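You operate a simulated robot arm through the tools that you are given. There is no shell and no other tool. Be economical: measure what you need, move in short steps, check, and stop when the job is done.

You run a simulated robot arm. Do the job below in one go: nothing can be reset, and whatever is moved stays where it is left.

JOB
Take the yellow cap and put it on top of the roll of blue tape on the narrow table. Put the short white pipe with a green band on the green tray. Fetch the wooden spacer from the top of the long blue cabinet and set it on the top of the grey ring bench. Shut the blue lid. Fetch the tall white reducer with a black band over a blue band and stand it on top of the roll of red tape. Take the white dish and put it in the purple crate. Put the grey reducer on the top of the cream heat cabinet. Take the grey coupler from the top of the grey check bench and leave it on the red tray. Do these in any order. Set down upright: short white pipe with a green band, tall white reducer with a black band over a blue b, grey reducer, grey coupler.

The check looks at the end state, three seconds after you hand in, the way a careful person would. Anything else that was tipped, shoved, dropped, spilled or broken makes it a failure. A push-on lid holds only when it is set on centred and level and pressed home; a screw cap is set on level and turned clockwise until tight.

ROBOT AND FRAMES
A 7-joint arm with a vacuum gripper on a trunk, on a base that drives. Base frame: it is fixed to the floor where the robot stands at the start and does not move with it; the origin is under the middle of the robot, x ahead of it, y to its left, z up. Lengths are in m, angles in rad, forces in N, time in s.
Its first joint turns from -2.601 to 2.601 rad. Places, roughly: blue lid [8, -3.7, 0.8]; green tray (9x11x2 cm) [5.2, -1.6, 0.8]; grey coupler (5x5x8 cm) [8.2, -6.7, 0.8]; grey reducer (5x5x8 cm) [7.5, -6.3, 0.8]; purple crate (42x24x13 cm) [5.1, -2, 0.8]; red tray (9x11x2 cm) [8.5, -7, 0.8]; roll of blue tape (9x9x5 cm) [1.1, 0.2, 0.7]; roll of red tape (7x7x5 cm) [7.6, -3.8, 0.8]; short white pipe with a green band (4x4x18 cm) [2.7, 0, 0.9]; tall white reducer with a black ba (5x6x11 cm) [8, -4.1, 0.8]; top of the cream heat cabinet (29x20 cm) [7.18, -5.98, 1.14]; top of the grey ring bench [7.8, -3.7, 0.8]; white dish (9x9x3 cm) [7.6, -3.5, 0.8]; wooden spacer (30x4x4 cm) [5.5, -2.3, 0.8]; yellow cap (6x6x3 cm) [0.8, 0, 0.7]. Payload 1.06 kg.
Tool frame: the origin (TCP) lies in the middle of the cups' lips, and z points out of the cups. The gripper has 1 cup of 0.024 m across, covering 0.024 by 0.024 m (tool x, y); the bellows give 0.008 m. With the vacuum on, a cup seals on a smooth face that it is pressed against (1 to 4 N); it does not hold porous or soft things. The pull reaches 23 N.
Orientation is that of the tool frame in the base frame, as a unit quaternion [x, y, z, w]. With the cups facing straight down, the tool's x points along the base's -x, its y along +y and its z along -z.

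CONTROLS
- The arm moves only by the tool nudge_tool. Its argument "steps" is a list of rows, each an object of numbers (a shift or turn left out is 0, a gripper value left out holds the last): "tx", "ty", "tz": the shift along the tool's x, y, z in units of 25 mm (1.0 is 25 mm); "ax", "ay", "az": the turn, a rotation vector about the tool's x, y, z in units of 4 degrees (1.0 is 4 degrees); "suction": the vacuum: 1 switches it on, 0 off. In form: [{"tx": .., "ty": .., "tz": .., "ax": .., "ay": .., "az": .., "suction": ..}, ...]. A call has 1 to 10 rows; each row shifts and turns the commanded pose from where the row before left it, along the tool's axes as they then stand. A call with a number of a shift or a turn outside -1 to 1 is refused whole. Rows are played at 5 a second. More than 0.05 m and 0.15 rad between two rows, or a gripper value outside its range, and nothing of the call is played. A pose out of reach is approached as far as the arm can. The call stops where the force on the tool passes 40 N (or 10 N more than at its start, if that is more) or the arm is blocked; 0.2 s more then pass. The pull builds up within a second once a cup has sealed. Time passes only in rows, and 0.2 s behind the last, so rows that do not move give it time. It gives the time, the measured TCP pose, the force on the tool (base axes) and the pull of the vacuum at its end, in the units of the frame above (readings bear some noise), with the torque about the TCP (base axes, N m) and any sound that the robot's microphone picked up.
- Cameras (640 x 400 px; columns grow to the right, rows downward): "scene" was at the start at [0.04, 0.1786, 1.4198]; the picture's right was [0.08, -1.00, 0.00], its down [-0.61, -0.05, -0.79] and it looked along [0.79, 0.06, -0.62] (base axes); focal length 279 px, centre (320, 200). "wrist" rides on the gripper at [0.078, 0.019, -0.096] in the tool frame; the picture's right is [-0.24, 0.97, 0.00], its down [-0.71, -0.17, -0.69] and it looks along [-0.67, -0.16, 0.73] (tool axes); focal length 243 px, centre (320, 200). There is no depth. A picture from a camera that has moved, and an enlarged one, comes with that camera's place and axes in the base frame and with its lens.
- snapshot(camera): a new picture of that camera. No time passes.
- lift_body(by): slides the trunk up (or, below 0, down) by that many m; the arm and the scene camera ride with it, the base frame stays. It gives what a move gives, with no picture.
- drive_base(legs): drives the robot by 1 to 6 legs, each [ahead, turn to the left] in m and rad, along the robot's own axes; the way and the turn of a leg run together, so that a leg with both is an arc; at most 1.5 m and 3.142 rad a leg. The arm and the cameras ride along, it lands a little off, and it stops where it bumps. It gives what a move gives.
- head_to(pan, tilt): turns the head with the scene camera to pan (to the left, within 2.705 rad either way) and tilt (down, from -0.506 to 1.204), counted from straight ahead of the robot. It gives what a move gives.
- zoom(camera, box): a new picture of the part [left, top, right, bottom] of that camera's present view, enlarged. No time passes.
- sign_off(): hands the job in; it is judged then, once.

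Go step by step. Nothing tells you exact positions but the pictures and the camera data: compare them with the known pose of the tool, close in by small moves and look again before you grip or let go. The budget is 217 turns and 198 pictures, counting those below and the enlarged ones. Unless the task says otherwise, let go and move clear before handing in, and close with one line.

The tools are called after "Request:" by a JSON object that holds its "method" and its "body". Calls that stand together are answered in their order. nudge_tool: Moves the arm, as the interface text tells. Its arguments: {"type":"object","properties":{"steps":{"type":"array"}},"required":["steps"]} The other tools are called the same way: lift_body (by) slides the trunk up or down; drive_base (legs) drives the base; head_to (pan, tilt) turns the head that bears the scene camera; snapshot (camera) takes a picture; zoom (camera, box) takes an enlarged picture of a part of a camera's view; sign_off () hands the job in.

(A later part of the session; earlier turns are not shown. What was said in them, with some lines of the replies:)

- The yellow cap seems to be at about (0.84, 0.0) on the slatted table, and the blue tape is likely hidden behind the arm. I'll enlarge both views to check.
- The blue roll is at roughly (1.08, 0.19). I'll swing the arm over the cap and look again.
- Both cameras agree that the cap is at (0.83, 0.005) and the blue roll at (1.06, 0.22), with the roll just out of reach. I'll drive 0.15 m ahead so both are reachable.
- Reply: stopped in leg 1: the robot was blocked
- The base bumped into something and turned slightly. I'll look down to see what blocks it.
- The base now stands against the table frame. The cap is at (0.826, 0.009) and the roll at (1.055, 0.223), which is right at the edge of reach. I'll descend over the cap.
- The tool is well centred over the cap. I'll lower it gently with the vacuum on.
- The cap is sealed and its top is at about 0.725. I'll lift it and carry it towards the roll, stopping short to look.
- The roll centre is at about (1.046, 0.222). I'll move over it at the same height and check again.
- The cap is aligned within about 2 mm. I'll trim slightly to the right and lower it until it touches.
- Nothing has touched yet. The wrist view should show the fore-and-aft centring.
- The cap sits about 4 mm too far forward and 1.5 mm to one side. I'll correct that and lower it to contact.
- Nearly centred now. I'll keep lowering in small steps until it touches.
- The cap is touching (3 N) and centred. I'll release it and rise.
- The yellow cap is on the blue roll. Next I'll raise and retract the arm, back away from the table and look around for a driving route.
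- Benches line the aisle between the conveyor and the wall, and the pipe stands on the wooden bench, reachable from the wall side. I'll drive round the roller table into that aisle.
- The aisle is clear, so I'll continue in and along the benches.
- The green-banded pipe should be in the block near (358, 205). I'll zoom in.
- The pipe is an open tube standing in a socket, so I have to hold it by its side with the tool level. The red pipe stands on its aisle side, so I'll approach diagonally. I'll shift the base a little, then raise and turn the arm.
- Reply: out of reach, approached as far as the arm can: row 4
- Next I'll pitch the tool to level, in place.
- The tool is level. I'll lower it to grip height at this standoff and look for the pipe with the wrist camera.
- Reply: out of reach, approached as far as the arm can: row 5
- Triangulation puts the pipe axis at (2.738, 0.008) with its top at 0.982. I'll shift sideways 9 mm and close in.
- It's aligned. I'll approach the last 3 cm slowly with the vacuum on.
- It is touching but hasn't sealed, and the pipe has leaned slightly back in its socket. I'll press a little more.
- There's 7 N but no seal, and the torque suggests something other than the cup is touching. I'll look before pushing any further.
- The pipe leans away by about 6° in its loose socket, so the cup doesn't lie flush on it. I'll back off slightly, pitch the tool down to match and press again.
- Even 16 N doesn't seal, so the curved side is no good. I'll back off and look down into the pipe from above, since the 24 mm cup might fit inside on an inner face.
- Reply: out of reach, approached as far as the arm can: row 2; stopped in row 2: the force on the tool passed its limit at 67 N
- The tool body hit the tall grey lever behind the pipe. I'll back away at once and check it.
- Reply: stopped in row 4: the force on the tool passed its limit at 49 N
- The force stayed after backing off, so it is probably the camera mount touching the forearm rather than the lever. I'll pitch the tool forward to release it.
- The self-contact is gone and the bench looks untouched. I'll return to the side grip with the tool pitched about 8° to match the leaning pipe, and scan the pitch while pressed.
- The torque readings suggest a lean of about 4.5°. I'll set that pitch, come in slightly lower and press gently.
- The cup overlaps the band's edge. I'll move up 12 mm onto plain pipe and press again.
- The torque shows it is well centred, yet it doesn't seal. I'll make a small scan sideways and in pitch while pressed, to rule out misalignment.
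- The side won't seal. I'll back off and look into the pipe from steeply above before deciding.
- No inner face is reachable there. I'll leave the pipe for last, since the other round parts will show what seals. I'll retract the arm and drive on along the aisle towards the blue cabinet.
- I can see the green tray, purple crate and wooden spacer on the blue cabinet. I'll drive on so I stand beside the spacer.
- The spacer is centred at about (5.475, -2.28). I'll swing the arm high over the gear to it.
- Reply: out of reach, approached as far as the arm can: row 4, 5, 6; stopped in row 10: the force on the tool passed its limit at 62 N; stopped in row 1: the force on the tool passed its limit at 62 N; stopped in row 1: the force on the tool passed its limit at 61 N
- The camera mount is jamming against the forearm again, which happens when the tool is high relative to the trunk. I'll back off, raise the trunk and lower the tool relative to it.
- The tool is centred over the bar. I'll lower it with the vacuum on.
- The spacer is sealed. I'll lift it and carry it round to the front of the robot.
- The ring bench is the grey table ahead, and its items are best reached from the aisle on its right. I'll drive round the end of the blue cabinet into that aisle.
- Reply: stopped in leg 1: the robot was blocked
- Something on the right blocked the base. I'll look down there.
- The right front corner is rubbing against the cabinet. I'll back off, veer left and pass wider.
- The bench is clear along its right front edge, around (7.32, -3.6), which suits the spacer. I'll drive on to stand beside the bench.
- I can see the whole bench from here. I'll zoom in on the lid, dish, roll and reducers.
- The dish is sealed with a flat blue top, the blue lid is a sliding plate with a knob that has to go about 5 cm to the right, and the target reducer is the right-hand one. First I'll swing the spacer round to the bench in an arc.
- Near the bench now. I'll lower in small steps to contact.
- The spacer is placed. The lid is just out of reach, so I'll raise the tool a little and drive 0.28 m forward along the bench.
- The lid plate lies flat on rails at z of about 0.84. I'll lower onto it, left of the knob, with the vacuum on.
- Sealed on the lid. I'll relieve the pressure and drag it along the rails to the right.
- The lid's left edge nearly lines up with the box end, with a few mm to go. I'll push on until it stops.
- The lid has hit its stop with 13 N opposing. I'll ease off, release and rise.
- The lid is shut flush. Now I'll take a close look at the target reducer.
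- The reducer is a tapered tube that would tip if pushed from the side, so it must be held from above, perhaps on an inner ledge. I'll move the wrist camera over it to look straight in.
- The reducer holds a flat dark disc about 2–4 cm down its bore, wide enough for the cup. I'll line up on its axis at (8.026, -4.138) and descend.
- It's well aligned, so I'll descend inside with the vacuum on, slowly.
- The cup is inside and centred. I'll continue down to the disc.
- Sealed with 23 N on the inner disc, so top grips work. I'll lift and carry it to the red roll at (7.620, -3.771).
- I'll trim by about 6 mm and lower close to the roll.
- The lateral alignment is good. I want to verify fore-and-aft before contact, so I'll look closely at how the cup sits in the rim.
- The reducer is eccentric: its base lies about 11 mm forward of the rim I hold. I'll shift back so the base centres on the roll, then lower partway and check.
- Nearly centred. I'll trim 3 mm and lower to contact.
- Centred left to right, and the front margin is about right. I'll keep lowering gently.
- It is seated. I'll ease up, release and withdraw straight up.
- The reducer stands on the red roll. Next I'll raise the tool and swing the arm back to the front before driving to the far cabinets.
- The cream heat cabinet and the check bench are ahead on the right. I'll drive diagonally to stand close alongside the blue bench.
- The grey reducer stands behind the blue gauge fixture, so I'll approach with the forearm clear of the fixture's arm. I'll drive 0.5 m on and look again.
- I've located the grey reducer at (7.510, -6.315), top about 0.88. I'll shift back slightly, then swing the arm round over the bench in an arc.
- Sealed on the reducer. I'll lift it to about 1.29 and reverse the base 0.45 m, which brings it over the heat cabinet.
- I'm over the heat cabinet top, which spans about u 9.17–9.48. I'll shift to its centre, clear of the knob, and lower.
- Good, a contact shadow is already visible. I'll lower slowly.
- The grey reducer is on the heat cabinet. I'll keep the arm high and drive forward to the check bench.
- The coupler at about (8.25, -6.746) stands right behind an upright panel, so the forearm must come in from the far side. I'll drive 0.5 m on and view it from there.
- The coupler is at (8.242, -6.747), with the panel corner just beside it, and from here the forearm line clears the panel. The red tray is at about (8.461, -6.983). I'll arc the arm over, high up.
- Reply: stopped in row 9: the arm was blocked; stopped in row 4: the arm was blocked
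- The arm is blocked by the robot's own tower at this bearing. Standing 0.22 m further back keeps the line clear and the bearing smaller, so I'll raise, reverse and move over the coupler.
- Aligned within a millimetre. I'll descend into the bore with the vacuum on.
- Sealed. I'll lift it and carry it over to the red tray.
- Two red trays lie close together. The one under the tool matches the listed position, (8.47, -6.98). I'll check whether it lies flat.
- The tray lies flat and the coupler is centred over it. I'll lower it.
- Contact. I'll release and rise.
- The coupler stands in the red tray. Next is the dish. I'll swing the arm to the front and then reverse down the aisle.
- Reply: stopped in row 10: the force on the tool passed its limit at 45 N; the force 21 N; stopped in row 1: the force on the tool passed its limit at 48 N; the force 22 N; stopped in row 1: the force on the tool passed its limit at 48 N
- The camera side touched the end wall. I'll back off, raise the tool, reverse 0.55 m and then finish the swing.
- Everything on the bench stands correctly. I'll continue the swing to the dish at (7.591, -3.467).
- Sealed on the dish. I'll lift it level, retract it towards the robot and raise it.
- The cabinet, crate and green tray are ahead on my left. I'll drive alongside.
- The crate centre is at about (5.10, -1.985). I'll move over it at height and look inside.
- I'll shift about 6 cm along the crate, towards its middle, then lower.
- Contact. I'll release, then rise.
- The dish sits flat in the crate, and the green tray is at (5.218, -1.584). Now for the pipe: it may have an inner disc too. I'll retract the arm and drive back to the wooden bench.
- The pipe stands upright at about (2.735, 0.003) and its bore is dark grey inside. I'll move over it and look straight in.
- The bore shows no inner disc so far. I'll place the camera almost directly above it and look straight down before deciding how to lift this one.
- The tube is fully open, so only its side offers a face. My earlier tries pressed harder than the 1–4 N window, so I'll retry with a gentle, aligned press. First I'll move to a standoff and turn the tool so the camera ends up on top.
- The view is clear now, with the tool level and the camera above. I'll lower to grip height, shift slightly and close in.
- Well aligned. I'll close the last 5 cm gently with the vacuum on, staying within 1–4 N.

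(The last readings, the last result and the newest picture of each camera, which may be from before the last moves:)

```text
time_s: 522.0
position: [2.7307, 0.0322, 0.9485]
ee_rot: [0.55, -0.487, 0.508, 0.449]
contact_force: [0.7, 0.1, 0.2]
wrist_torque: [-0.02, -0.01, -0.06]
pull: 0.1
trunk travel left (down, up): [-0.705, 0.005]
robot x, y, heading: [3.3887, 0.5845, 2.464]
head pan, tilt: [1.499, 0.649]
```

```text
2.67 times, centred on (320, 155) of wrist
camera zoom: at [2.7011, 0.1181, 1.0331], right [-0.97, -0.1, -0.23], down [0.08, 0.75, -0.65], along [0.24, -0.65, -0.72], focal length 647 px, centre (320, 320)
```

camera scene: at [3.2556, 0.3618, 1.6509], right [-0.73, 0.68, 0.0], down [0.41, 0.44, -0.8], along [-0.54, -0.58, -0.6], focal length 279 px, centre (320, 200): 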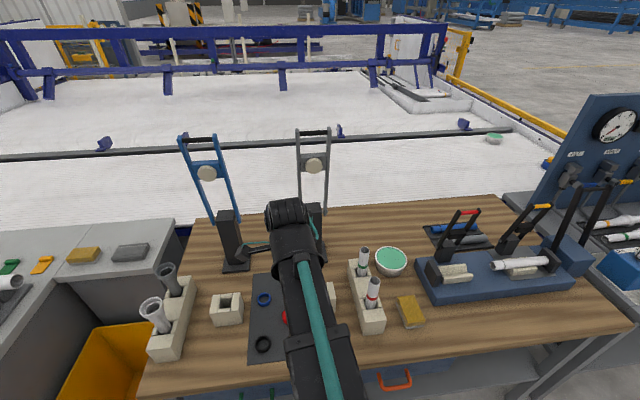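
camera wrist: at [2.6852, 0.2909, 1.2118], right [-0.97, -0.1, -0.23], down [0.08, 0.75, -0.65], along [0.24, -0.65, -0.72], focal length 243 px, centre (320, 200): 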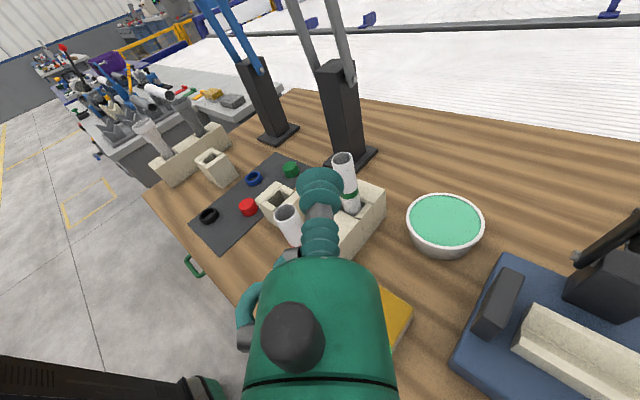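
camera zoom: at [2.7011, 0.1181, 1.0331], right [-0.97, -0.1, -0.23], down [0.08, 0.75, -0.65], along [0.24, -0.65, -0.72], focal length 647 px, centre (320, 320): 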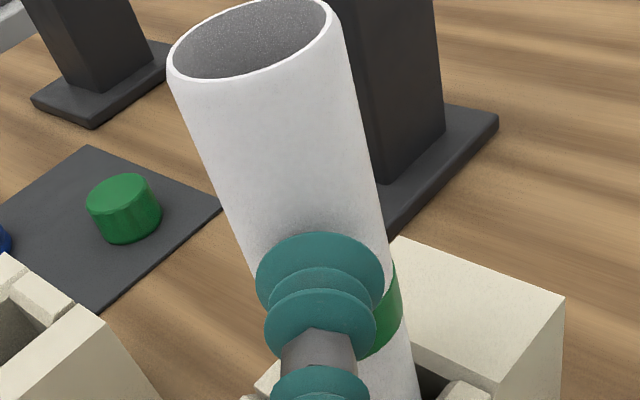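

Request:
{"method": "nudge_tool", "body": {"steps": [{"tz": 0.15}, {"tz": 0.12}, {"tz": 0.08}, {}, {"tz": 0.06}, {}, {}]}}

Request:
{"method": "nudge_tool", "body": {"steps": [{"tz": 0.05}, {}, {"tz": 0.05}, {}, {"tz": 0.05}, {}, {}]}}

Request:
{"method": "nudge_tool", "body": {"steps": [{"tz": 0.05}, {}, {"tz": 0.05}, {}, {"tz": 0.05}, {}, {}]}}

```text
time_s: 523.6
position: [2.7308, 0.0231, 0.9464]
ee_rot: [0.55, -0.487, 0.508, 0.45]
contact_force: [0.8, 0.4, 0.0]
wrist_torque: [0.02, 0.0, 0.0]
pull: 0.1
trunk travel left (down, up): [-0.705, 0.005]
robot x, y, heading: [3.3836, 0.5868, 2.467]
head pan, tilt: [1.499, 0.649]
```

```text
time_s: 525.2
position: [2.7318, 0.0195, 0.9461]
ee_rot: [0.55, -0.486, 0.509, 0.45]
contact_force: [-0.3, 0.4, 0.3]
wrist_torque: [0.02, -0.01, 0.02]
pull: 0.1
trunk travel left (down, up): [-0.705, 0.005]
robot x, y, heading: [3.3865, 0.5911, 2.463]
head pan, tilt: [1.499, 0.649]
```

```text
time_s: 526.8
position: [2.7327, 0.0147, 0.9472]
ee_rot: [0.55, -0.487, 0.508, 0.45]
contact_force: [0.6, 1.1, -0.9]
wrist_torque: [-0.03, 0.0, -0.01]
pull: 0.1
trunk travel left (down, up): [-0.705, 0.005]
robot x, y, heading: [3.3864, 0.5846, 2.464]
head pan, tilt: [1.499, 0.649]
```

Request:
{"method": "nudge_tool", "body": {"steps": [{"tz": 0.05}, {}, {}, {"tz": 0.05}, {}, {}]}}

Request:
{"method": "nudge_tool", "body": {"steps": [{"tz": 0.05}, {}, {}, {}, {}]}}

Request:
{"method": "zoom", "body": {"camera": "wrist", "box": [220, 60, 420, 210]}}

```text
time_s: 528.2
position: [2.7331, 0.0128, 0.9451]
ee_rot: [0.55, -0.486, 0.509, 0.45]
contact_force: [0.0, 0.1, 0.3]
wrist_torque: [-0.01, 0.01, 0.01]
pull: 0.1
trunk travel left (down, up): [-0.705, 0.005]
robot x, y, heading: [3.3826, 0.5842, 2.463]
head pan, tilt: [1.499, 0.649]
```

```text
time_s: 529.4
position: [2.7328, 0.011, 0.946]
ee_rot: [0.551, -0.486, 0.509, 0.449]
contact_force: [0.0, 0.2, -0.3]
wrist_torque: [0.02, 0.03, 0.04]
pull: 0.1
trunk travel left (down, up): [-0.705, 0.005]
robot x, y, heading: [3.3852, 0.5865, 2.467]
head pan, tilt: [1.499, 0.649]
```

```text
2.67 times, centred on (320, 135) of wrist
camera zoom: at [2.7031, 0.0973, 1.031], right [-0.97, -0.1, -0.23], down [0.08, 0.75, -0.65], along [0.24, -0.65, -0.72], focal length 647 px, centre (320, 373)
```

zoom: 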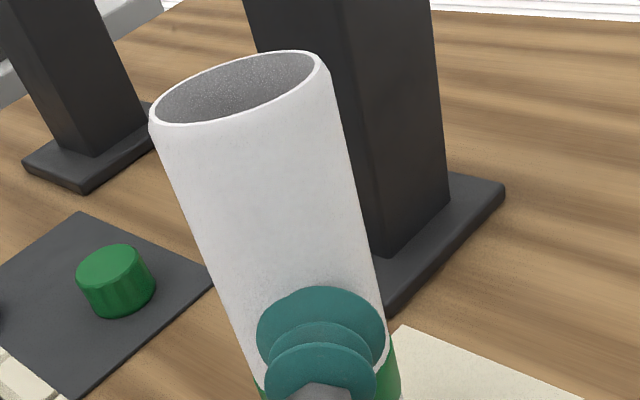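

Request:
{"method": "nudge_tool", "body": {"steps": [{"tz": 0.1}, {}, {}, {}]}}

Request:
{"method": "nudge_tool", "body": {"steps": [{"tz": 0.1}, {}, {}, {}]}}

Request:
{"method": "nudge_tool", "body": {"steps": [{"tz": 0.06}, {}, {}, {}]}}

Request:
{"method": "nudge_tool", "body": {"steps": [{"tz": 0.06}, {}, {}, {}]}}

Request:
{"method": "zoom", "body": {"camera": "wrist", "box": [220, 60, 420, 210]}}

```text
time_s: 530.4
position: [2.7339, 0.0094, 0.9459]
ee_rot: [0.55, -0.487, 0.508, 0.449]
contact_force: [-1.1, 1.4, -0.5]
wrist_torque: [0.0, -0.01, -0.02]
pull: 0.1
trunk travel left (down, up): [-0.705, 0.005]
robot x, y, heading: [3.3841, 0.5843, 2.463]
head pan, tilt: [1.499, 0.649]
```

```text
time_s: 531.4
position: [2.7338, 0.0064, 0.9474]
ee_rot: [0.55, -0.485, 0.51, 0.449]
contact_force: [-0.7, 2.3, 1.1]
wrist_torque: [0.04, -0.01, -0.02]
pull: 0.1
trunk travel left (down, up): [-0.705, 0.005]
robot x, y, heading: [3.3848, 0.5886, 2.47]
head pan, tilt: [1.499, 0.649]
```

```text
time_s: 532.4
position: [2.734, 0.0055, 0.9467]
ee_rot: [0.55, -0.486, 0.509, 0.45]
contact_force: [-1.0, 2.7, 1.1]
wrist_torque: [0.03, -0.02, -0.01]
pull: 0.0
trunk travel left (down, up): [-0.705, 0.005]
robot x, y, heading: [3.3843, 0.5837, 2.464]
head pan, tilt: [1.499, 0.649]
```

```text
time_s: 533.4
position: [2.7337, 0.0041, 0.9458]
ee_rot: [0.55, -0.485, 0.51, 0.449]
contact_force: [-2.1, 4.7, 0.6]
wrist_torque: [0.0, 0.03, 0.0]
pull: 0.0
trunk travel left (down, up): [-0.705, 0.005]
robot x, y, heading: [3.3867, 0.5833, 2.463]
head pan, tilt: [1.499, 0.649]
```

```text
2.67 times, centred on (320, 135) of wrist
camera zoom: at [2.7043, 0.09, 1.0308], right [-0.97, -0.1, -0.23], down [0.08, 0.75, -0.65], along [0.24, -0.65, -0.72], focal length 647 px, centre (320, 373)
```

zoom: 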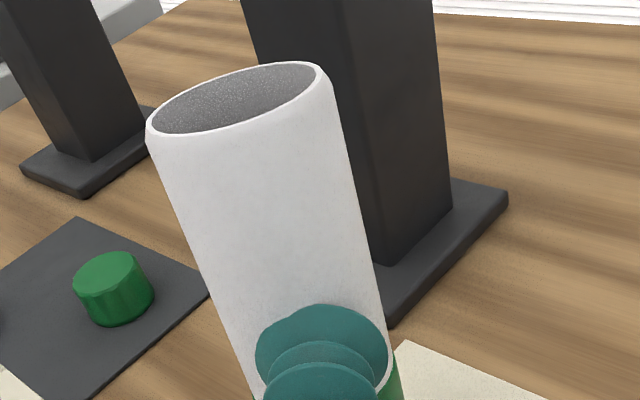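

An aligned, gentle press still doesn't seal. I'll try rolling the cup 45° about its axis, in case its contact points matter, and press again.

Request:
{"method": "nudge_tool", "body": {"steps": [{"tz": -0.4}, {"az": 1}, {"az": 1}, {"az": 1}, {"az": 1}, {"az": 1}, {"az": 1}, {"az": 1}, {"az": 1}, {"az": 1}]}}

Request:
{"method": "nudge_tool", "body": {"steps": [{"az": 1}, {"az": 1}, {"az": 0.25}, {"tz": 0.2}, {"tz": 0.1}, {}, {"tz": 0.06}, {}, {}]}}

Request:
{"method": "nudge_tool", "body": {"steps": [{"tz": 0.06}, {}, {}, {"tz": 0.06}, {}, {}, {}]}}

Request:
{"method": "nudge_tool", "body": {"steps": [{"tz": 0.06}, {}, {}, {"tz": 0.06}, {}, {}, {}]}}

```text
time_s: 535.6
position: [2.7322, 0.0136, 0.9465]
ee_rot: [-0.372, 0.632, -0.624, -0.269]
contact_force: [0.3, -0.2, 0.2]
wrist_torque: [0.01, -0.02, 0.01]
pull: 0.0
trunk travel left (down, up): [-0.705, 0.005]
robot x, y, heading: [3.3829, 0.5829, 2.461]
head pan, tilt: [1.499, 0.649]
```

```text
time_s: 537.6
position: [2.7335, 0.0049, 0.946]
ee_rot: [-0.322, 0.66, -0.643, -0.22]
contact_force: [-1.6, 3.4, 0.4]
wrist_torque: [-0.01, 0.03, 0.0]
pull: 0.1
trunk travel left (down, up): [-0.705, 0.005]
robot x, y, heading: [3.3891, 0.5858, 2.463]
head pan, tilt: [1.499, 0.649]
```

```text
time_s: 539.2
position: [2.7339, 0.0026, 0.9462]
ee_rot: [-0.322, 0.66, -0.642, -0.221]
contact_force: [-2.0, 3.8, 2.0]
wrist_torque: [0.03, 0.03, 0.02]
pull: 0.0
trunk travel left (down, up): [-0.705, 0.005]
robot x, y, heading: [3.3903, 0.5867, 2.466]
head pan, tilt: [1.499, 0.649]
```

```text
time_s: 540.8
position: [2.7346, -0.0006, 0.9458]
ee_rot: [-0.322, 0.659, -0.642, -0.221]
contact_force: [-4.7, 11.9, 4.8]
wrist_torque: [0.12, 0.06, 0.05]
pull: 0.1
trunk travel left (down, up): [-0.705, 0.005]
robot x, y, heading: [3.3882, 0.5832, 2.461]
head pan, tilt: [1.499, 0.649]
```

The side will not seal at all. My remaining idea is to put the cup inside the bore as a peg, tilt it so the pipe jams on it, and lift. First I'll back off and return the tool to vertical.

Request:
{"method": "nudge_tool", "body": {"steps": [{"tz": -0.5, "suction": 0}, {"tz": -1}, {"tz": -1}, {"tz": -1}, {"az": -1}, {"az": -1}, {"az": -1}, {"az": -1}, {"az": -1}, {"az": -1}]}}

Request:
{"method": "nudge_tool", "body": {"steps": [{"az": -1}, {"az": -1}, {"az": -1}, {"az": -1}, {"az": -1}, {"az": -0.25}, {"tx": 1}, {"tx": 1}, {"tx": 1}, {"tx": 1}]}}

Request:
{"method": "nudge_tool", "body": {"steps": [{"tx": 1}, {"tx": 1}, {"ay": -1}, {"ay": -1}, {"ay": -1}, {"ay": -1}, {"ay": -1}, {"ay": -1}, {"ay": -1}, {"ay": -1}]}}

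Request:
{"method": "nudge_tool", "body": {"steps": [{"ay": -1}, {"ay": -1}, {"ay": -1}, {"ay": -1}, {"ay": -1}, {"ay": -1}, {"ay": -1}, {"ay": -1}, {"ay": -1}, {"ay": -1}]}}

Request:
{"method": "nudge_tool", "body": {"steps": [{"ay": -1}, {"ay": -1}, {"ay": -1}, {"ay": -0.4}]}}

Request:
{"method": "snapshot", "body": {"camera": "wrist"}}

```text
time_s: 543.0
position: [2.7229, 0.0848, 0.953]
ee_rot: [0.453, -0.578, 0.582, 0.349]
contact_force: [-0.7, -0.1, 0.7]
wrist_torque: [0.01, 0.0, 0.03]
pull: 0.0
trunk travel left (down, up): [-0.705, 0.005]
robot x, y, heading: [3.3847, 0.5819, 2.464]
head pan, tilt: [1.499, 0.649]
```

```text
time_s: 545.2
position: [2.7249, 0.0783, 1.0522]
ee_rot: [0.551, -0.486, 0.509, 0.449]
contact_force: [0.3, 0.2, -0.1]
wrist_torque: [0.01, -0.01, 0.01]
pull: 0.0
trunk travel left (down, up): [-0.705, 0.005]
robot x, y, heading: [3.3844, 0.5877, 2.469]
head pan, tilt: [1.499, 0.649]
```

```text
time_s: 547.4
position: [2.7247, 0.0742, 1.1011]
ee_rot: [0.669, -0.591, 0.338, 0.298]
contact_force: [0.7, 0.6, 0.2]
wrist_torque: [0.01, -0.01, 0.0]
pull: 0.1
trunk travel left (down, up): [-0.705, 0.005]
robot x, y, heading: [3.3862, 0.5871, 2.465]
head pan, tilt: [1.499, 0.649]
```

```text
time_s: 549.6
position: [2.7245, 0.073, 1.1027]
ee_rot: [0.745, -0.657, 0.088, 0.078]
contact_force: [-0.4, 0.2, 0.1]
wrist_torque: [-0.01, -0.01, 0.02]
pull: 0.0
trunk travel left (down, up): [-0.705, 0.005]
robot x, y, heading: [3.388, 0.5882, 2.469]
head pan, tilt: [1.499, 0.649]
```

```text
time_s: 550.6
position: [2.7243, 0.0731, 1.1017]
ee_rot: [0.75, -0.662, -0.001, 0.0]
contact_force: [-0.2, 0.7, 0.5]
wrist_torque: [0.02, 0.01, 0.01]
pull: 0.1
trunk travel left (down, up): [-0.705, 0.005]
robot x, y, heading: [3.3876, 0.5846, 2.462]
head pan, tilt: [1.499, 0.649]
```

```text
31 pictures are left
camera wrist: at [2.7162, -0.0073, 1.1967], right [-0.99, 0.11, 0.0], down [0.08, 0.72, 0.69], along [0.08, 0.68, -0.73], focal length 243 px, centre (320, 200)
```

wrist: 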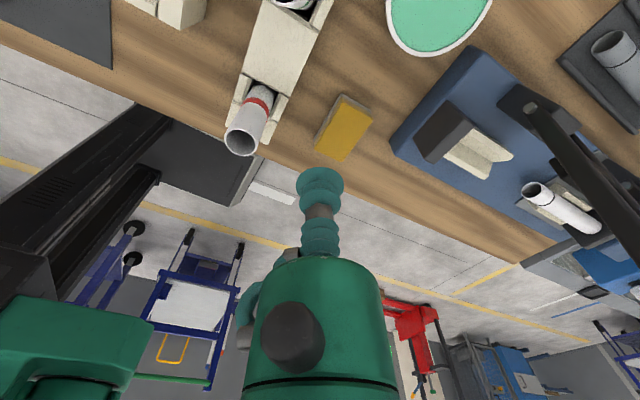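

Request:
{"method": "nudge_tool", "body": {"steps": [{"tx": 1}, {"tx": 1}, {"tx": 0.95, "ty": -0.06}, {"tz": 1}, {"tz": 1}, {"tz": 0.6}]}}

Request:
{"method": "zoom", "body": {"camera": "wrist", "box": [220, 60, 420, 210]}}

```text
time_s: 552.0
position: [2.7349, -0.0001, 1.0376]
ee_rot: [0.749, -0.662, -0.001, -0.001]
contact_force: [-0.5, 0.3, 0.6]
wrist_torque: [-0.01, 0.01, -0.01]
pull: 0.0
trunk travel left (down, up): [-0.705, 0.005]
robot x, y, heading: [3.3858, 0.5844, 2.465]
head pan, tilt: [1.499, 0.649]
```

```text
2.67 times, centred on (320, 135) of wrist
camera zoom: at [2.7275, -0.08, 1.1321], right [-0.99, 0.11, 0.0], down [0.08, 0.72, 0.69], along [0.08, 0.68, -0.73], focal length 647 px, centre (320, 373)
```

zoom: 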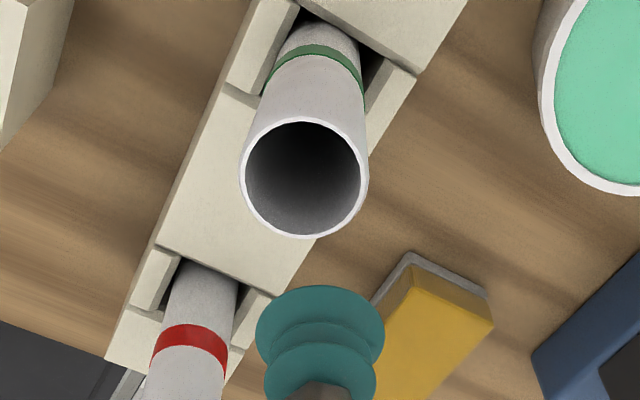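

Request:
{"method": "nudge_tool", "body": {"steps": [{"tx": 0.25, "ty": -0.16}, {"tz": 1}, {"tz": 0.5}]}}

Request:
{"method": "zoom", "body": {"camera": "wrist", "box": [240, 100, 400, 220]}}

```text
time_s: 552.8
position: [2.7408, -0.0064, 0.9989]
ee_rot: [0.75, -0.662, -0.001, -0.001]
contact_force: [1.2, -0.1, -0.2]
wrist_torque: [-0.02, 0.0, -0.01]
pull: 0.0
trunk travel left (down, up): [-0.705, 0.005]
robot x, y, heading: [3.3878, 0.585, 2.464]
head pan, tilt: [1.499, 0.649]
```

```text
3.33 times, centred on (320, 160) of wrist
camera zoom: at [2.732, -0.0864, 1.0942], right [-0.99, 0.11, 0.0], down [0.08, 0.72, 0.69], along [0.08, 0.68, -0.73], focal length 809 px, centre (320, 333)
```

zoom: 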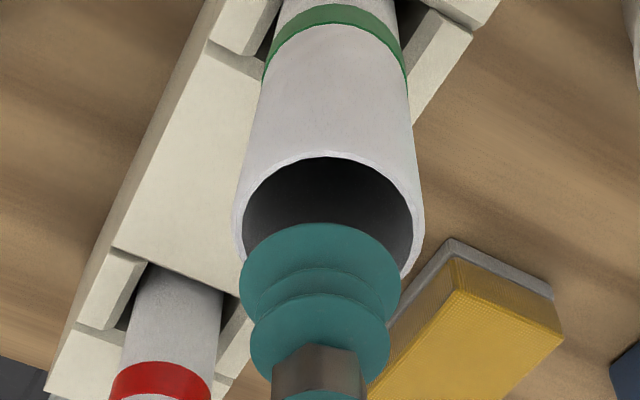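

Request:
{"method": "nudge_tool", "body": {"steps": [{"tx": -0.1, "ty": 0.055}, {"tz": 0.5}, {"tz": 0.3}, {"tz": 0.3}]}}

Request:
{"method": "zoom", "body": {"camera": "wrist", "box": [240, 100, 400, 220]}}

```text
time_s: 553.9
position: [2.7387, -0.0015, 0.9783]
ee_rot: [0.749, -0.662, -0.001, 0.004]
contact_force: [-0.5, 0.1, 31.5]
wrist_torque: [0.01, 0.0, 0.02]
pull: 0.0
trunk travel left (down, up): [-0.705, 0.005]
robot x, y, heading: [3.3839, 0.5838, 2.469]
head pan, tilt: [1.499, 0.649]
stopped in row 4: the force on the tool passed its limit at 43 N (the readings are from after the stop); the commanded pose is now the measured one
```

```text
3.33 times, centred on (320, 160) of wrist
camera zoom: at [2.7306, -0.0815, 1.0747], right [-0.99, 0.11, 0.01], down [0.09, 0.73, 0.68], along [0.07, 0.68, -0.73], focal length 809 px, centre (320, 333)
```

zoom: 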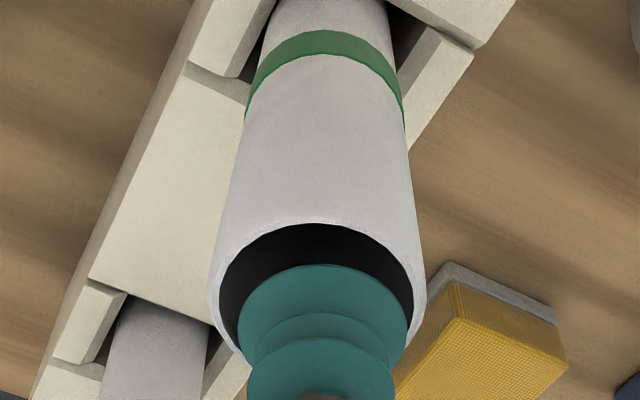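

The cup is centred yet something solid stops it right at the rim, so the pipe's top may act as a solid face. I'll ease off, switch the vacuum on and press lightly.

Request:
{"method": "nudge_tool", "body": {"steps": [{"tz": -0.5}, {"suction": 1}, {"tz": 0.15}, {"tz": 0.1}, {}, {}]}}

Request:
{"method": "nudge_tool", "body": {"steps": [{"tz": 0.08}, {}, {"tz": 0.06}, {}, {}]}}

```text
time_s: 555.3
position: [2.7392, -0.0019, 0.982]
ee_rot: [0.75, -0.662, 0.0, 0.002]
contact_force: [-0.2, -1.0, 16.2]
wrist_torque: [-0.05, 0.08, 0.02]
pull: 22.6
trunk travel left (down, up): [-0.705, 0.005]
robot x, y, heading: [3.3889, 0.5845, 2.463]
head pan, tilt: [1.499, 0.649]
```

```text
time_s: 556.5
position: [2.7403, -0.0019, 0.979]
ee_rot: [0.75, -0.662, -0.001, 0.002]
contact_force: [-0.4, 0.3, 21.6]
wrist_torque: [-0.03, 0.12, -0.01]
pull: 22.6
trunk travel left (down, up): [-0.705, 0.005]
robot x, y, heading: [3.3867, 0.5808, 2.471]
head pan, tilt: [1.499, 0.649]
```

It sealed on the top with 22.6 N. I'll lift the pipe straight up out of its socket.

Request:
{"method": "nudge_tool", "body": {"steps": [{"tz": -0.4}, {"tz": -0.8}, {"tz": -1}, {"tz": -1}, {"tz": -1}, {"tz": -1}, {"tz": -1}, {"tz": -1}, {"tz": -1}, {"tz": -1}]}}

Request:
{"method": "nudge_tool", "body": {"steps": [{"tz": -1}, {"tz": -1}]}}

Request:
{"method": "snapshot", "body": {"camera": "wrist"}}

```text
time_s: 558.7
position: [2.741, -0.003, 1.2082]
ee_rot: [0.749, -0.663, 0.001, 0.001]
contact_force: [0.4, -0.8, -0.4]
wrist_torque: [-0.03, 0.0, -0.03]
pull: 22.9
trunk travel left (down, up): [-0.705, 0.005]
robot x, y, heading: [3.3883, 0.5845, 2.463]
head pan, tilt: [1.499, 0.649]
```

```text
time_s: 559.3
position: [2.7383, -0.003, 1.258]
ee_rot: [0.75, -0.662, -0.001, 0.001]
contact_force: [1.9, -0.4, -0.7]
wrist_torque: [-0.05, 0.0, -0.03]
pull: 23.0
trunk travel left (down, up): [-0.705, 0.005]
robot x, y, heading: [3.3873, 0.5842, 2.467]
head pan, tilt: [1.499, 0.649]
```

```text
27 pictures are left
camera wrist: at [2.7304, -0.0817, 1.3527], right [-0.99, 0.11, 0.0], down [0.08, 0.72, 0.68], along [0.08, 0.68, -0.73], focal length 243 px, centre (320, 200)
```

wrist: 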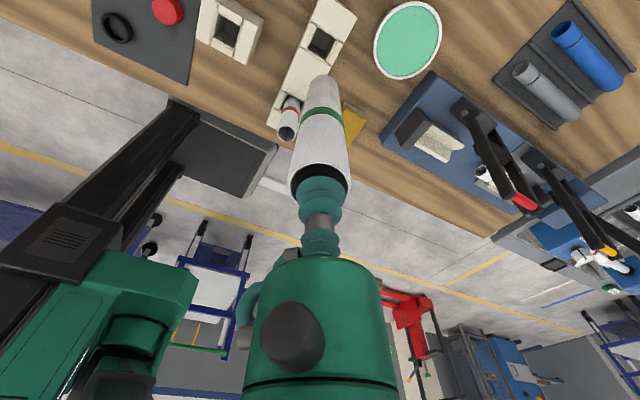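

The pipe hangs securely. I'll retract the arm and reverse along the aisle to the blue cabinet.

Request:
{"method": "nudge_tool", "body": {"steps": [{"tz": -0.8}, {"tx": -0.69, "ty": -0.98}, {"tx": -0.69, "ty": -0.98}, {"tx": -0.69, "ty": -0.98}, {"tx": -0.69, "ty": -0.98}, {"tx": -0.69, "ty": -0.98}, {"tx": -0.69, "ty": -0.98}, {"tx": -0.69, "ty": -0.98}, {"tx": -0.69, "ty": -0.98}, {"tx": -0.69, "ty": -0.98}]}}

Request:
{"method": "drive_base", "body": {"legs": [[-1.5, 0], [-1.42, 0]]}}

Request:
{"method": "snapshot", "body": {"camera": "scene"}}

Request:
{"method": "snapshot", "body": {"camera": "wrist"}}

```text
time_s: 561.5
position: [2.9386, 0.1785, 1.2776]
ee_rot: [0.75, -0.662, 0.0, 0.002]
contact_force: [0.4, 0.7, 0.5]
wrist_torque: [-0.03, 0.0, -0.05]
pull: 23.1
trunk travel left (down, up): [-0.705, 0.005]
robot x, y, heading: [3.3886, 0.5872, 2.464]
head pan, tilt: [1.499, 0.649]
```

```text
time_s: 575.5
position: [5.1962, -1.6437, 1.2769]
ee_rot: [0.747, -0.665, 0.0, 0.0]
contact_force: [0.2, 0.5, -0.8]
wrist_torque: [0.0, 0.01, -0.01]
pull: 22.7
trunk travel left (down, up): [-0.705, 0.005]
robot x, y, heading: [5.645, -1.236, 2.46]
head pan, tilt: [1.499, 0.649]
```

```text
26 pictures are left
camera scene: at [5.5148, -1.4615, 1.651], right [-0.73, 0.69, 0.0], down [0.41, 0.44, -0.8], along [-0.55, -0.58, -0.6], focal length 279 px, centre (320, 200)
```

scene: 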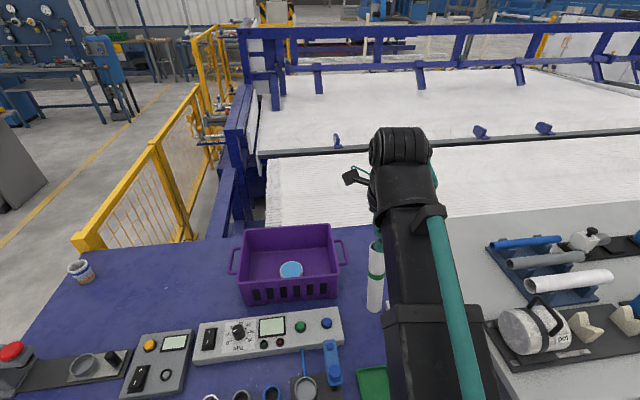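

```text
25 pictures are left
camera wrist: at [5.1865, -1.724, 1.3715], right [-0.99, 0.12, 0.0], down [0.09, 0.72, 0.68], along [0.08, 0.68, -0.73], focal length 243 px, centre (320, 200)
```

wrist: 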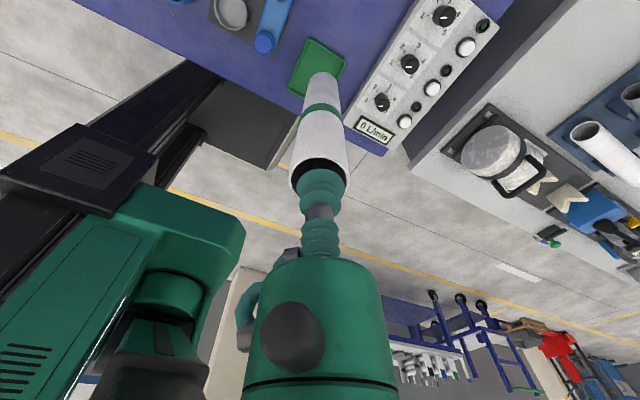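

I'm close by; the tray is at (5.214, -1.584). I'll back the base a bit more for a comfortable reach, then move over the tray.

Request:
{"method": "drive_base", "body": {"legs": [[-0.15, 0]]}}

```text
time_s: 576.9
position: [5.3129, -1.7404, 1.2768]
ee_rot: [0.747, -0.664, -0.001, 0.002]
contact_force: [-0.1, -0.2, 0.3]
wrist_torque: [-0.01, 0.02, 0.02]
pull: 22.6
trunk travel left (down, up): [-0.705, 0.005]
robot x, y, heading: [5.7645, -1.3334, 2.46]
head pan, tilt: [1.499, 0.649]
```

Request:
{"method": "nudge_tool", "body": {"steps": [{"tx": -0.953, "ty": 0.457}, {"tx": -0.953, "ty": 0.457}, {"tx": -0.953, "ty": 0.457}, {"tx": -0.953, "ty": 0.457}, {"tx": -0.953, "ty": 0.457}, {"tx": -0.953, "ty": 0.457}, {"tx": -0.953, "ty": 0.457}, {"tz": 1}, {"tz": 1}, {"tz": 1}]}}

Request:
{"method": "nudge_tool", "body": {"steps": [{"tz": 1}, {"tz": 1}, {"tz": 1}, {"tz": 1}]}}

Request:
{"method": "snapshot", "body": {"camera": "wrist"}}

Request:
{"method": "snapshot", "body": {"camera": "scene"}}

```text
time_s: 579.1
position: [5.2141, -1.5847, 1.2014]
ee_rot: [0.747, -0.664, 0.0, 0.001]
contact_force: [0.3, -0.3, -0.6]
wrist_torque: [-0.02, 0.02, -0.03]
pull: 22.5
trunk travel left (down, up): [-0.705, 0.005]
robot x, y, heading: [5.7641, -1.3342, 2.455]
head pan, tilt: [1.499, 0.649]
```

```text
time_s: 580.1
position: [5.2121, -1.5839, 1.1014]
ee_rot: [0.747, -0.665, -0.001, 0.002]
contact_force: [0.5, 0.1, -0.5]
wrist_torque: [0.0, 0.0, -0.02]
pull: 22.8
trunk travel left (down, up): [-0.705, 0.005]
robot x, y, heading: [5.7651, -1.3344, 2.461]
head pan, tilt: [1.499, 0.649]
```

```text
24 pictures are left
camera wrist: at [5.2034, -1.6646, 1.1961], right [-0.99, 0.12, 0.0], down [0.09, 0.72, 0.68], along [0.08, 0.68, -0.73], focal length 243 px, centre (320, 200)
```

wrist: 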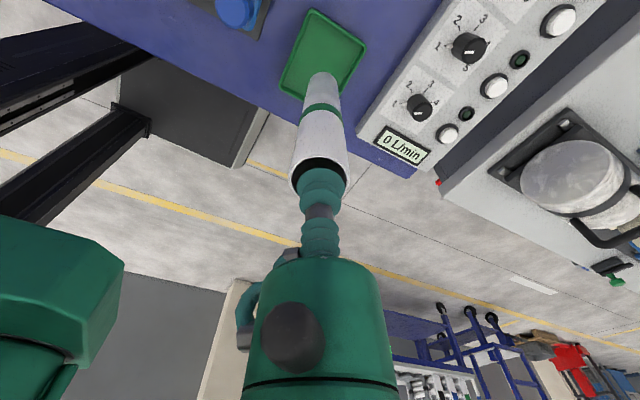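

```text
23 pictures are left
camera scene: at [5.632, -1.5573, 1.651], right [-0.73, 0.69, 0.0], down [0.41, 0.44, -0.8], along [-0.55, -0.58, -0.6], focal length 279 px, centre (320, 200)
```

scene: 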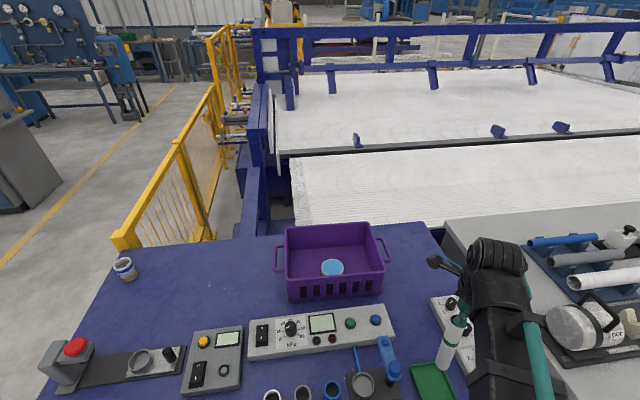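

Request:
{"method": "zoom", "body": {"camera": "wrist", "box": [240, 0, 400, 120]}}

```text
3.33 times, centred on (320, 60) of wrist
camera zoom: at [5.2034, -1.6646, 1.1961], right [-0.99, 0.12, 0.0], down [0.09, 0.72, 0.68], along [0.08, 0.68, -0.73], focal length 809 px, centre (320, 667)
```

zoom: 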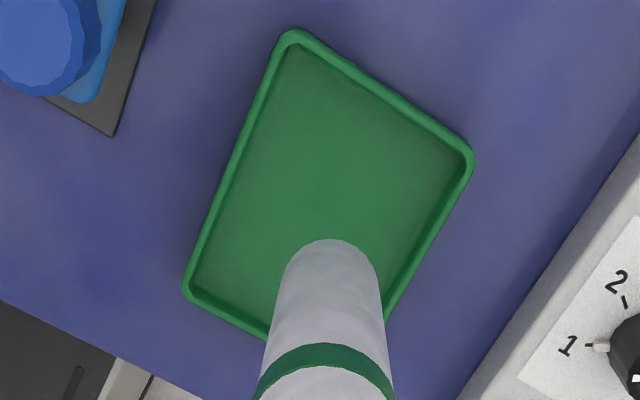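

The pipe may hang slightly tilted. I'll check it from the scene camera before lowering.

Request:
{"method": "zoom", "body": {"camera": "scene", "box": [390, 290, 510, 400]}}

```text
3.64 times, centred on (450, 345) of scene
camera zoom: at [5.632, -1.5573, 1.651], right [-0.73, 0.69, 0.0], down [0.41, 0.44, -0.8], along [-0.55, -0.58, -0.6], focal length 1015 px, centre (-153, -327)
```

zoom: 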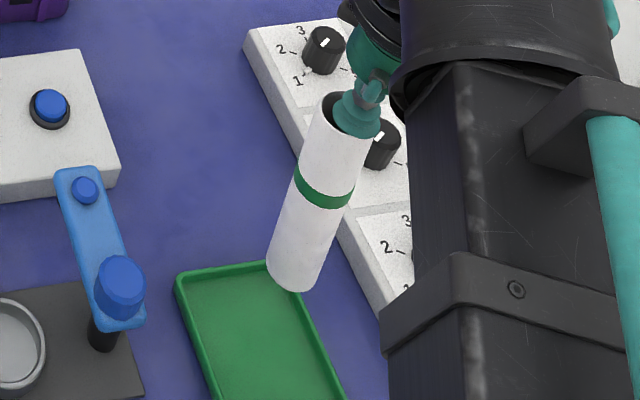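

The pipe hangs about 4° off vertical. I'll tilt the tool to bring it upright, centre it over the tray at (5.213, -1.564), and lower it.

Request:
{"method": "nudge_tool", "body": {"steps": [{"ay": 0.5, "ax": 0.15}, {"ay": 0.5, "ax": 0.15}, {"tx": -0.75, "ty": -0.13}, {"tz": 0.8}, {"tz": 0.8}, {"tz": 0.8}, {"tz": 0.6}]}}

Request:
{"method": "zoom", "body": {"camera": "wrist", "box": [240, 0, 400, 120]}}

Request:
{"method": "zoom", "body": {"camera": "scene", "box": [390, 290, 510, 400]}}

```text
time_s: 581.7
position: [5.2172, -1.5694, 1.024]
ee_rot: [0.747, -0.664, 0.033, 0.017]
contact_force: [-1.0, -1.0, 0.7]
wrist_torque: [0.01, -0.01, -0.03]
pull: 23.1
trunk travel left (down, up): [-0.705, 0.005]
robot x, y, heading: [5.7648, -1.3349, 2.457]
head pan, tilt: [1.499, 0.649]
```

```text
3.33 times, centred on (320, 60) of wrist
camera zoom: at [5.2048, -1.6433, 1.1249], right [-0.99, 0.12, -0.04], down [0.07, 0.77, 0.64], along [0.1, 0.63, -0.77], focal length 809 px, centre (320, 667)
```

zoom: 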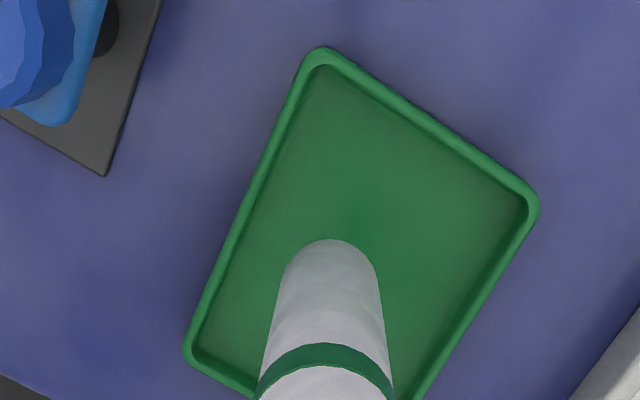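

```text
3.64 times, centred on (450, 345) of scene
camera zoom: at [5.6321, -1.5573, 1.651], right [-0.73, 0.69, 0.0], down [0.41, 0.44, -0.8], along [-0.55, -0.58, -0.6], focal length 1015 px, centre (-153, -327)
```

zoom: 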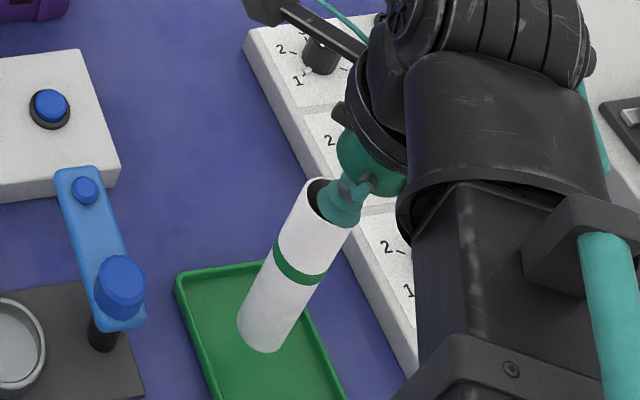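

Upright and over the tray. I'll lower to contact.

Request:
{"method": "nudge_tool", "body": {"steps": [{"tz": 0.4}, {"tz": 0.3}, {"tz": 0.2}, {"tz": 0.15}]}}

Request:
{"method": "nudge_tool", "body": {"steps": [{"tz": 0.12}, {"tz": 0.12}, {}]}}

```text
time_s: 582.7
position: [5.2178, -1.5699, 0.9992]
ee_rot: [0.748, -0.663, 0.033, 0.017]
contact_force: [-0.7, 0.3, 0.0]
wrist_torque: [0.03, 0.03, -0.02]
pull: 22.9
trunk travel left (down, up): [-0.705, 0.005]
robot x, y, heading: [5.7652, -1.3354, 2.456]
head pan, tilt: [1.499, 0.649]
```

```text
time_s: 583.5
position: [5.217, -1.5709, 0.9929]
ee_rot: [0.747, -0.664, 0.031, 0.015]
contact_force: [0.4, 0.1, -0.2]
wrist_torque: [-0.01, 0.02, 0.0]
pull: 22.9
trunk travel left (down, up): [-0.705, 0.005]
robot x, y, heading: [5.7657, -1.3376, 2.457]
head pan, tilt: [1.499, 0.649]
```

Request:
{"method": "nudge_tool", "body": {"steps": [{"tz": 0.1}, {"tz": 0.1}, {}]}}

Request:
{"method": "nudge_tool", "body": {"steps": [{"tz": 0.08}, {}, {}]}}

```text
time_s: 584.3
position: [5.218, -1.5721, 0.9882]
ee_rot: [0.747, -0.664, 0.032, 0.015]
contact_force: [0.1, -0.9, 0.5]
wrist_torque: [0.06, 0.02, -0.02]
pull: 23.4
trunk travel left (down, up): [-0.705, 0.005]
robot x, y, heading: [5.7639, -1.3346, 2.457]
head pan, tilt: [1.499, 0.649]
```

```text
time_s: 585.1
position: [5.2176, -1.573, 0.9861]
ee_rot: [0.747, -0.664, 0.032, 0.016]
contact_force: [-0.4, -0.3, 0.0]
wrist_torque: [-0.01, 0.0, -0.01]
pull: 22.5
trunk travel left (down, up): [-0.705, 0.005]
robot x, y, heading: [5.7649, -1.3377, 2.46]
head pan, tilt: [1.499, 0.649]
```

Request:
{"method": "nudge_tool", "body": {"steps": [{"tz": 0.08}, {"tz": 0.08}, {}]}}

Request:
{"method": "nudge_tool", "body": {"steps": [{"tz": 0.08}, {}, {}]}}

Request:
{"method": "zoom", "body": {"camera": "scene", "box": [390, 310, 490, 400]}}

```text
time_s: 585.9
position: [5.2186, -1.5723, 0.9831]
ee_rot: [0.747, -0.664, 0.033, 0.017]
contact_force: [0.4, 0.3, 15.3]
wrist_torque: [0.01, 0.05, 0.0]
pull: 23.6
trunk travel left (down, up): [-0.705, 0.005]
robot x, y, heading: [5.7659, -1.3355, 2.457]
head pan, tilt: [1.499, 0.649]
```

```text
time_s: 586.7
position: [5.2187, -1.5727, 0.9813]
ee_rot: [0.747, -0.664, 0.032, 0.017]
contact_force: [0.5, 0.1, 11.6]
wrist_torque: [0.01, 0.07, 0.03]
pull: 22.8
trunk travel left (down, up): [-0.705, 0.005]
robot x, y, heading: [5.7649, -1.337, 2.462]
head pan, tilt: [1.499, 0.649]
```

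```text
4.44 times, centred on (440, 355) of scene
camera zoom: at [5.6332, -1.5566, 1.6511], right [-0.73, 0.69, 0.0], down [0.41, 0.44, -0.8], along [-0.55, -0.58, -0.6], focal length 1240 px, centre (-213, -489)
```

zoom: 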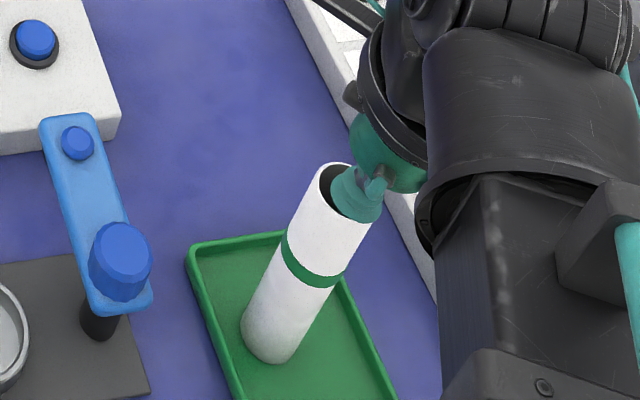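

It is seated in the tray. I'll release gently and watch.

Request:
{"method": "nudge_tool", "body": {"steps": [{"tz": -0.06}, {"suction": 0}, {}, {}, {}, {}, {"tz": -0.1}, {"tz": -0.2}, {}]}}

Request:
{"method": "zoom", "body": {"camera": "scene", "box": [390, 310, 490, 400]}}

```text
time_s: 588.7
position: [5.2178, -1.5729, 0.9903]
ee_rot: [0.748, -0.663, 0.032, 0.016]
contact_force: [0.2, -0.8, 0.2]
wrist_torque: [-0.01, 0.06, 0.01]
pull: 0.0
trunk travel left (down, up): [-0.705, 0.005]
robot x, y, heading: [5.7667, -1.3352, 2.459]
head pan, tilt: [1.499, 0.649]
```

```text
4.44 times, centred on (440, 355) of scene
camera zoom: at [5.6321, -1.5573, 1.6509], right [-0.73, 0.69, 0.0], down [0.41, 0.44, -0.8], along [-0.55, -0.58, -0.6], focal length 1240 px, centre (-213, -489)
```

zoom: 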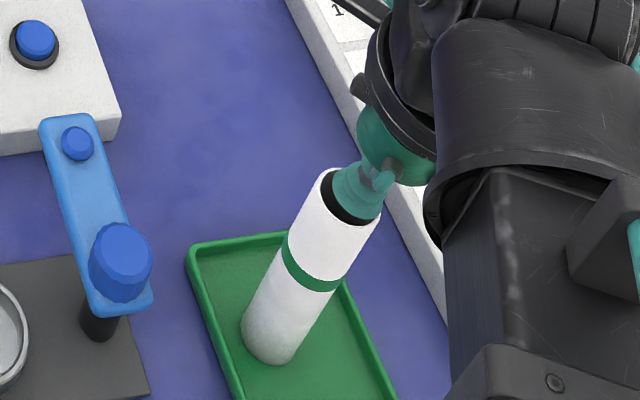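

It stands upright by itself. I'll rise clear and check.

Request:
{"method": "nudge_tool", "body": {"steps": [{"tz": -0.3}, {"tz": -0.6}, {"tz": -1}, {"tz": -1}, {"tz": -1}, {"tz": -1}, {"tz": -1}, {"tz": -1}]}}

Request:
{"method": "nudge_tool", "body": {"steps": [{"tx": -1, "ty": -1}, {"tx": -1, "ty": -1}, {"tx": -1, "ty": -1}, {"tx": -1, "ty": -1}]}}

Request:
{"method": "snapshot", "body": {"camera": "scene"}}

Request:
{"method": "snapshot", "body": {"camera": "wrist"}}

```text
time_s: 590.5
position: [5.2141, -1.5617, 1.1623]
ee_rot: [0.746, -0.665, 0.033, 0.017]
contact_force: [-0.1, 0.1, 1.0]
wrist_torque: [0.02, -0.01, 0.0]
pull: 0.1
trunk travel left (down, up): [-0.705, 0.005]
robot x, y, heading: [5.7649, -1.3371, 2.452]
head pan, tilt: [1.499, 0.649]
```

```text
time_s: 591.5
position: [5.2863, -1.4539, 1.1611]
ee_rot: [0.747, -0.664, 0.033, 0.015]
contact_force: [-0.7, -0.2, 0.0]
wrist_torque: [0.03, -0.03, -0.03]
pull: 0.0
out of reach, approached as far as the arm can: row 4
trunk travel left (down, up): [-0.705, 0.005]
robot x, y, heading: [5.7632, -1.3292, 2.457]
head pan, tilt: [1.499, 0.649]
```

```text
16 pictures are left
camera scene: at [5.6318, -1.557, 1.651], right [-0.73, 0.69, 0.0], down [0.41, 0.44, -0.8], along [-0.55, -0.58, -0.6], focal length 279 px, centre (320, 200)
```

scene: 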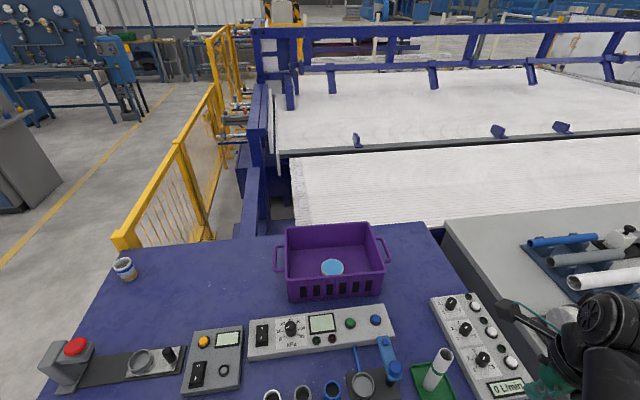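

```text
15 pictures are left
camera wrist: at [5.274, -1.5275, 1.2609], right [-0.99, 0.12, -0.04], down [0.07, 0.77, 0.64], along [0.1, 0.63, -0.77], focal length 243 px, centre (320, 200)
```

wrist: 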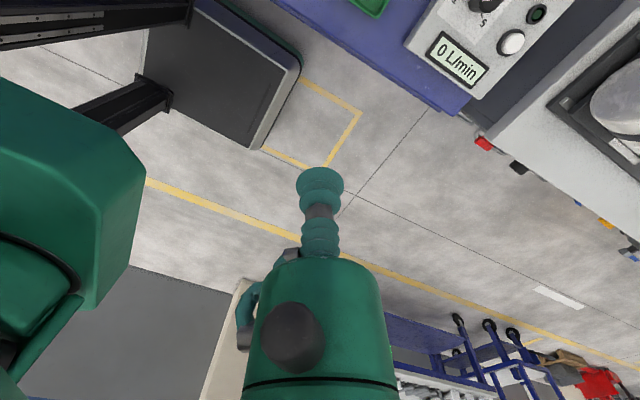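

The pipe stands upright in the green tray and all eight items have been placed and looked at. The arm is clear, so I'm handing in.

Request:
{"method": "sign_off", "body": {}}

```text
The job is handed in.
```

All eight tasks are done and handed in: each item was set in its place, the lid pushed to its stop, and the tool moved clear before hand-in.
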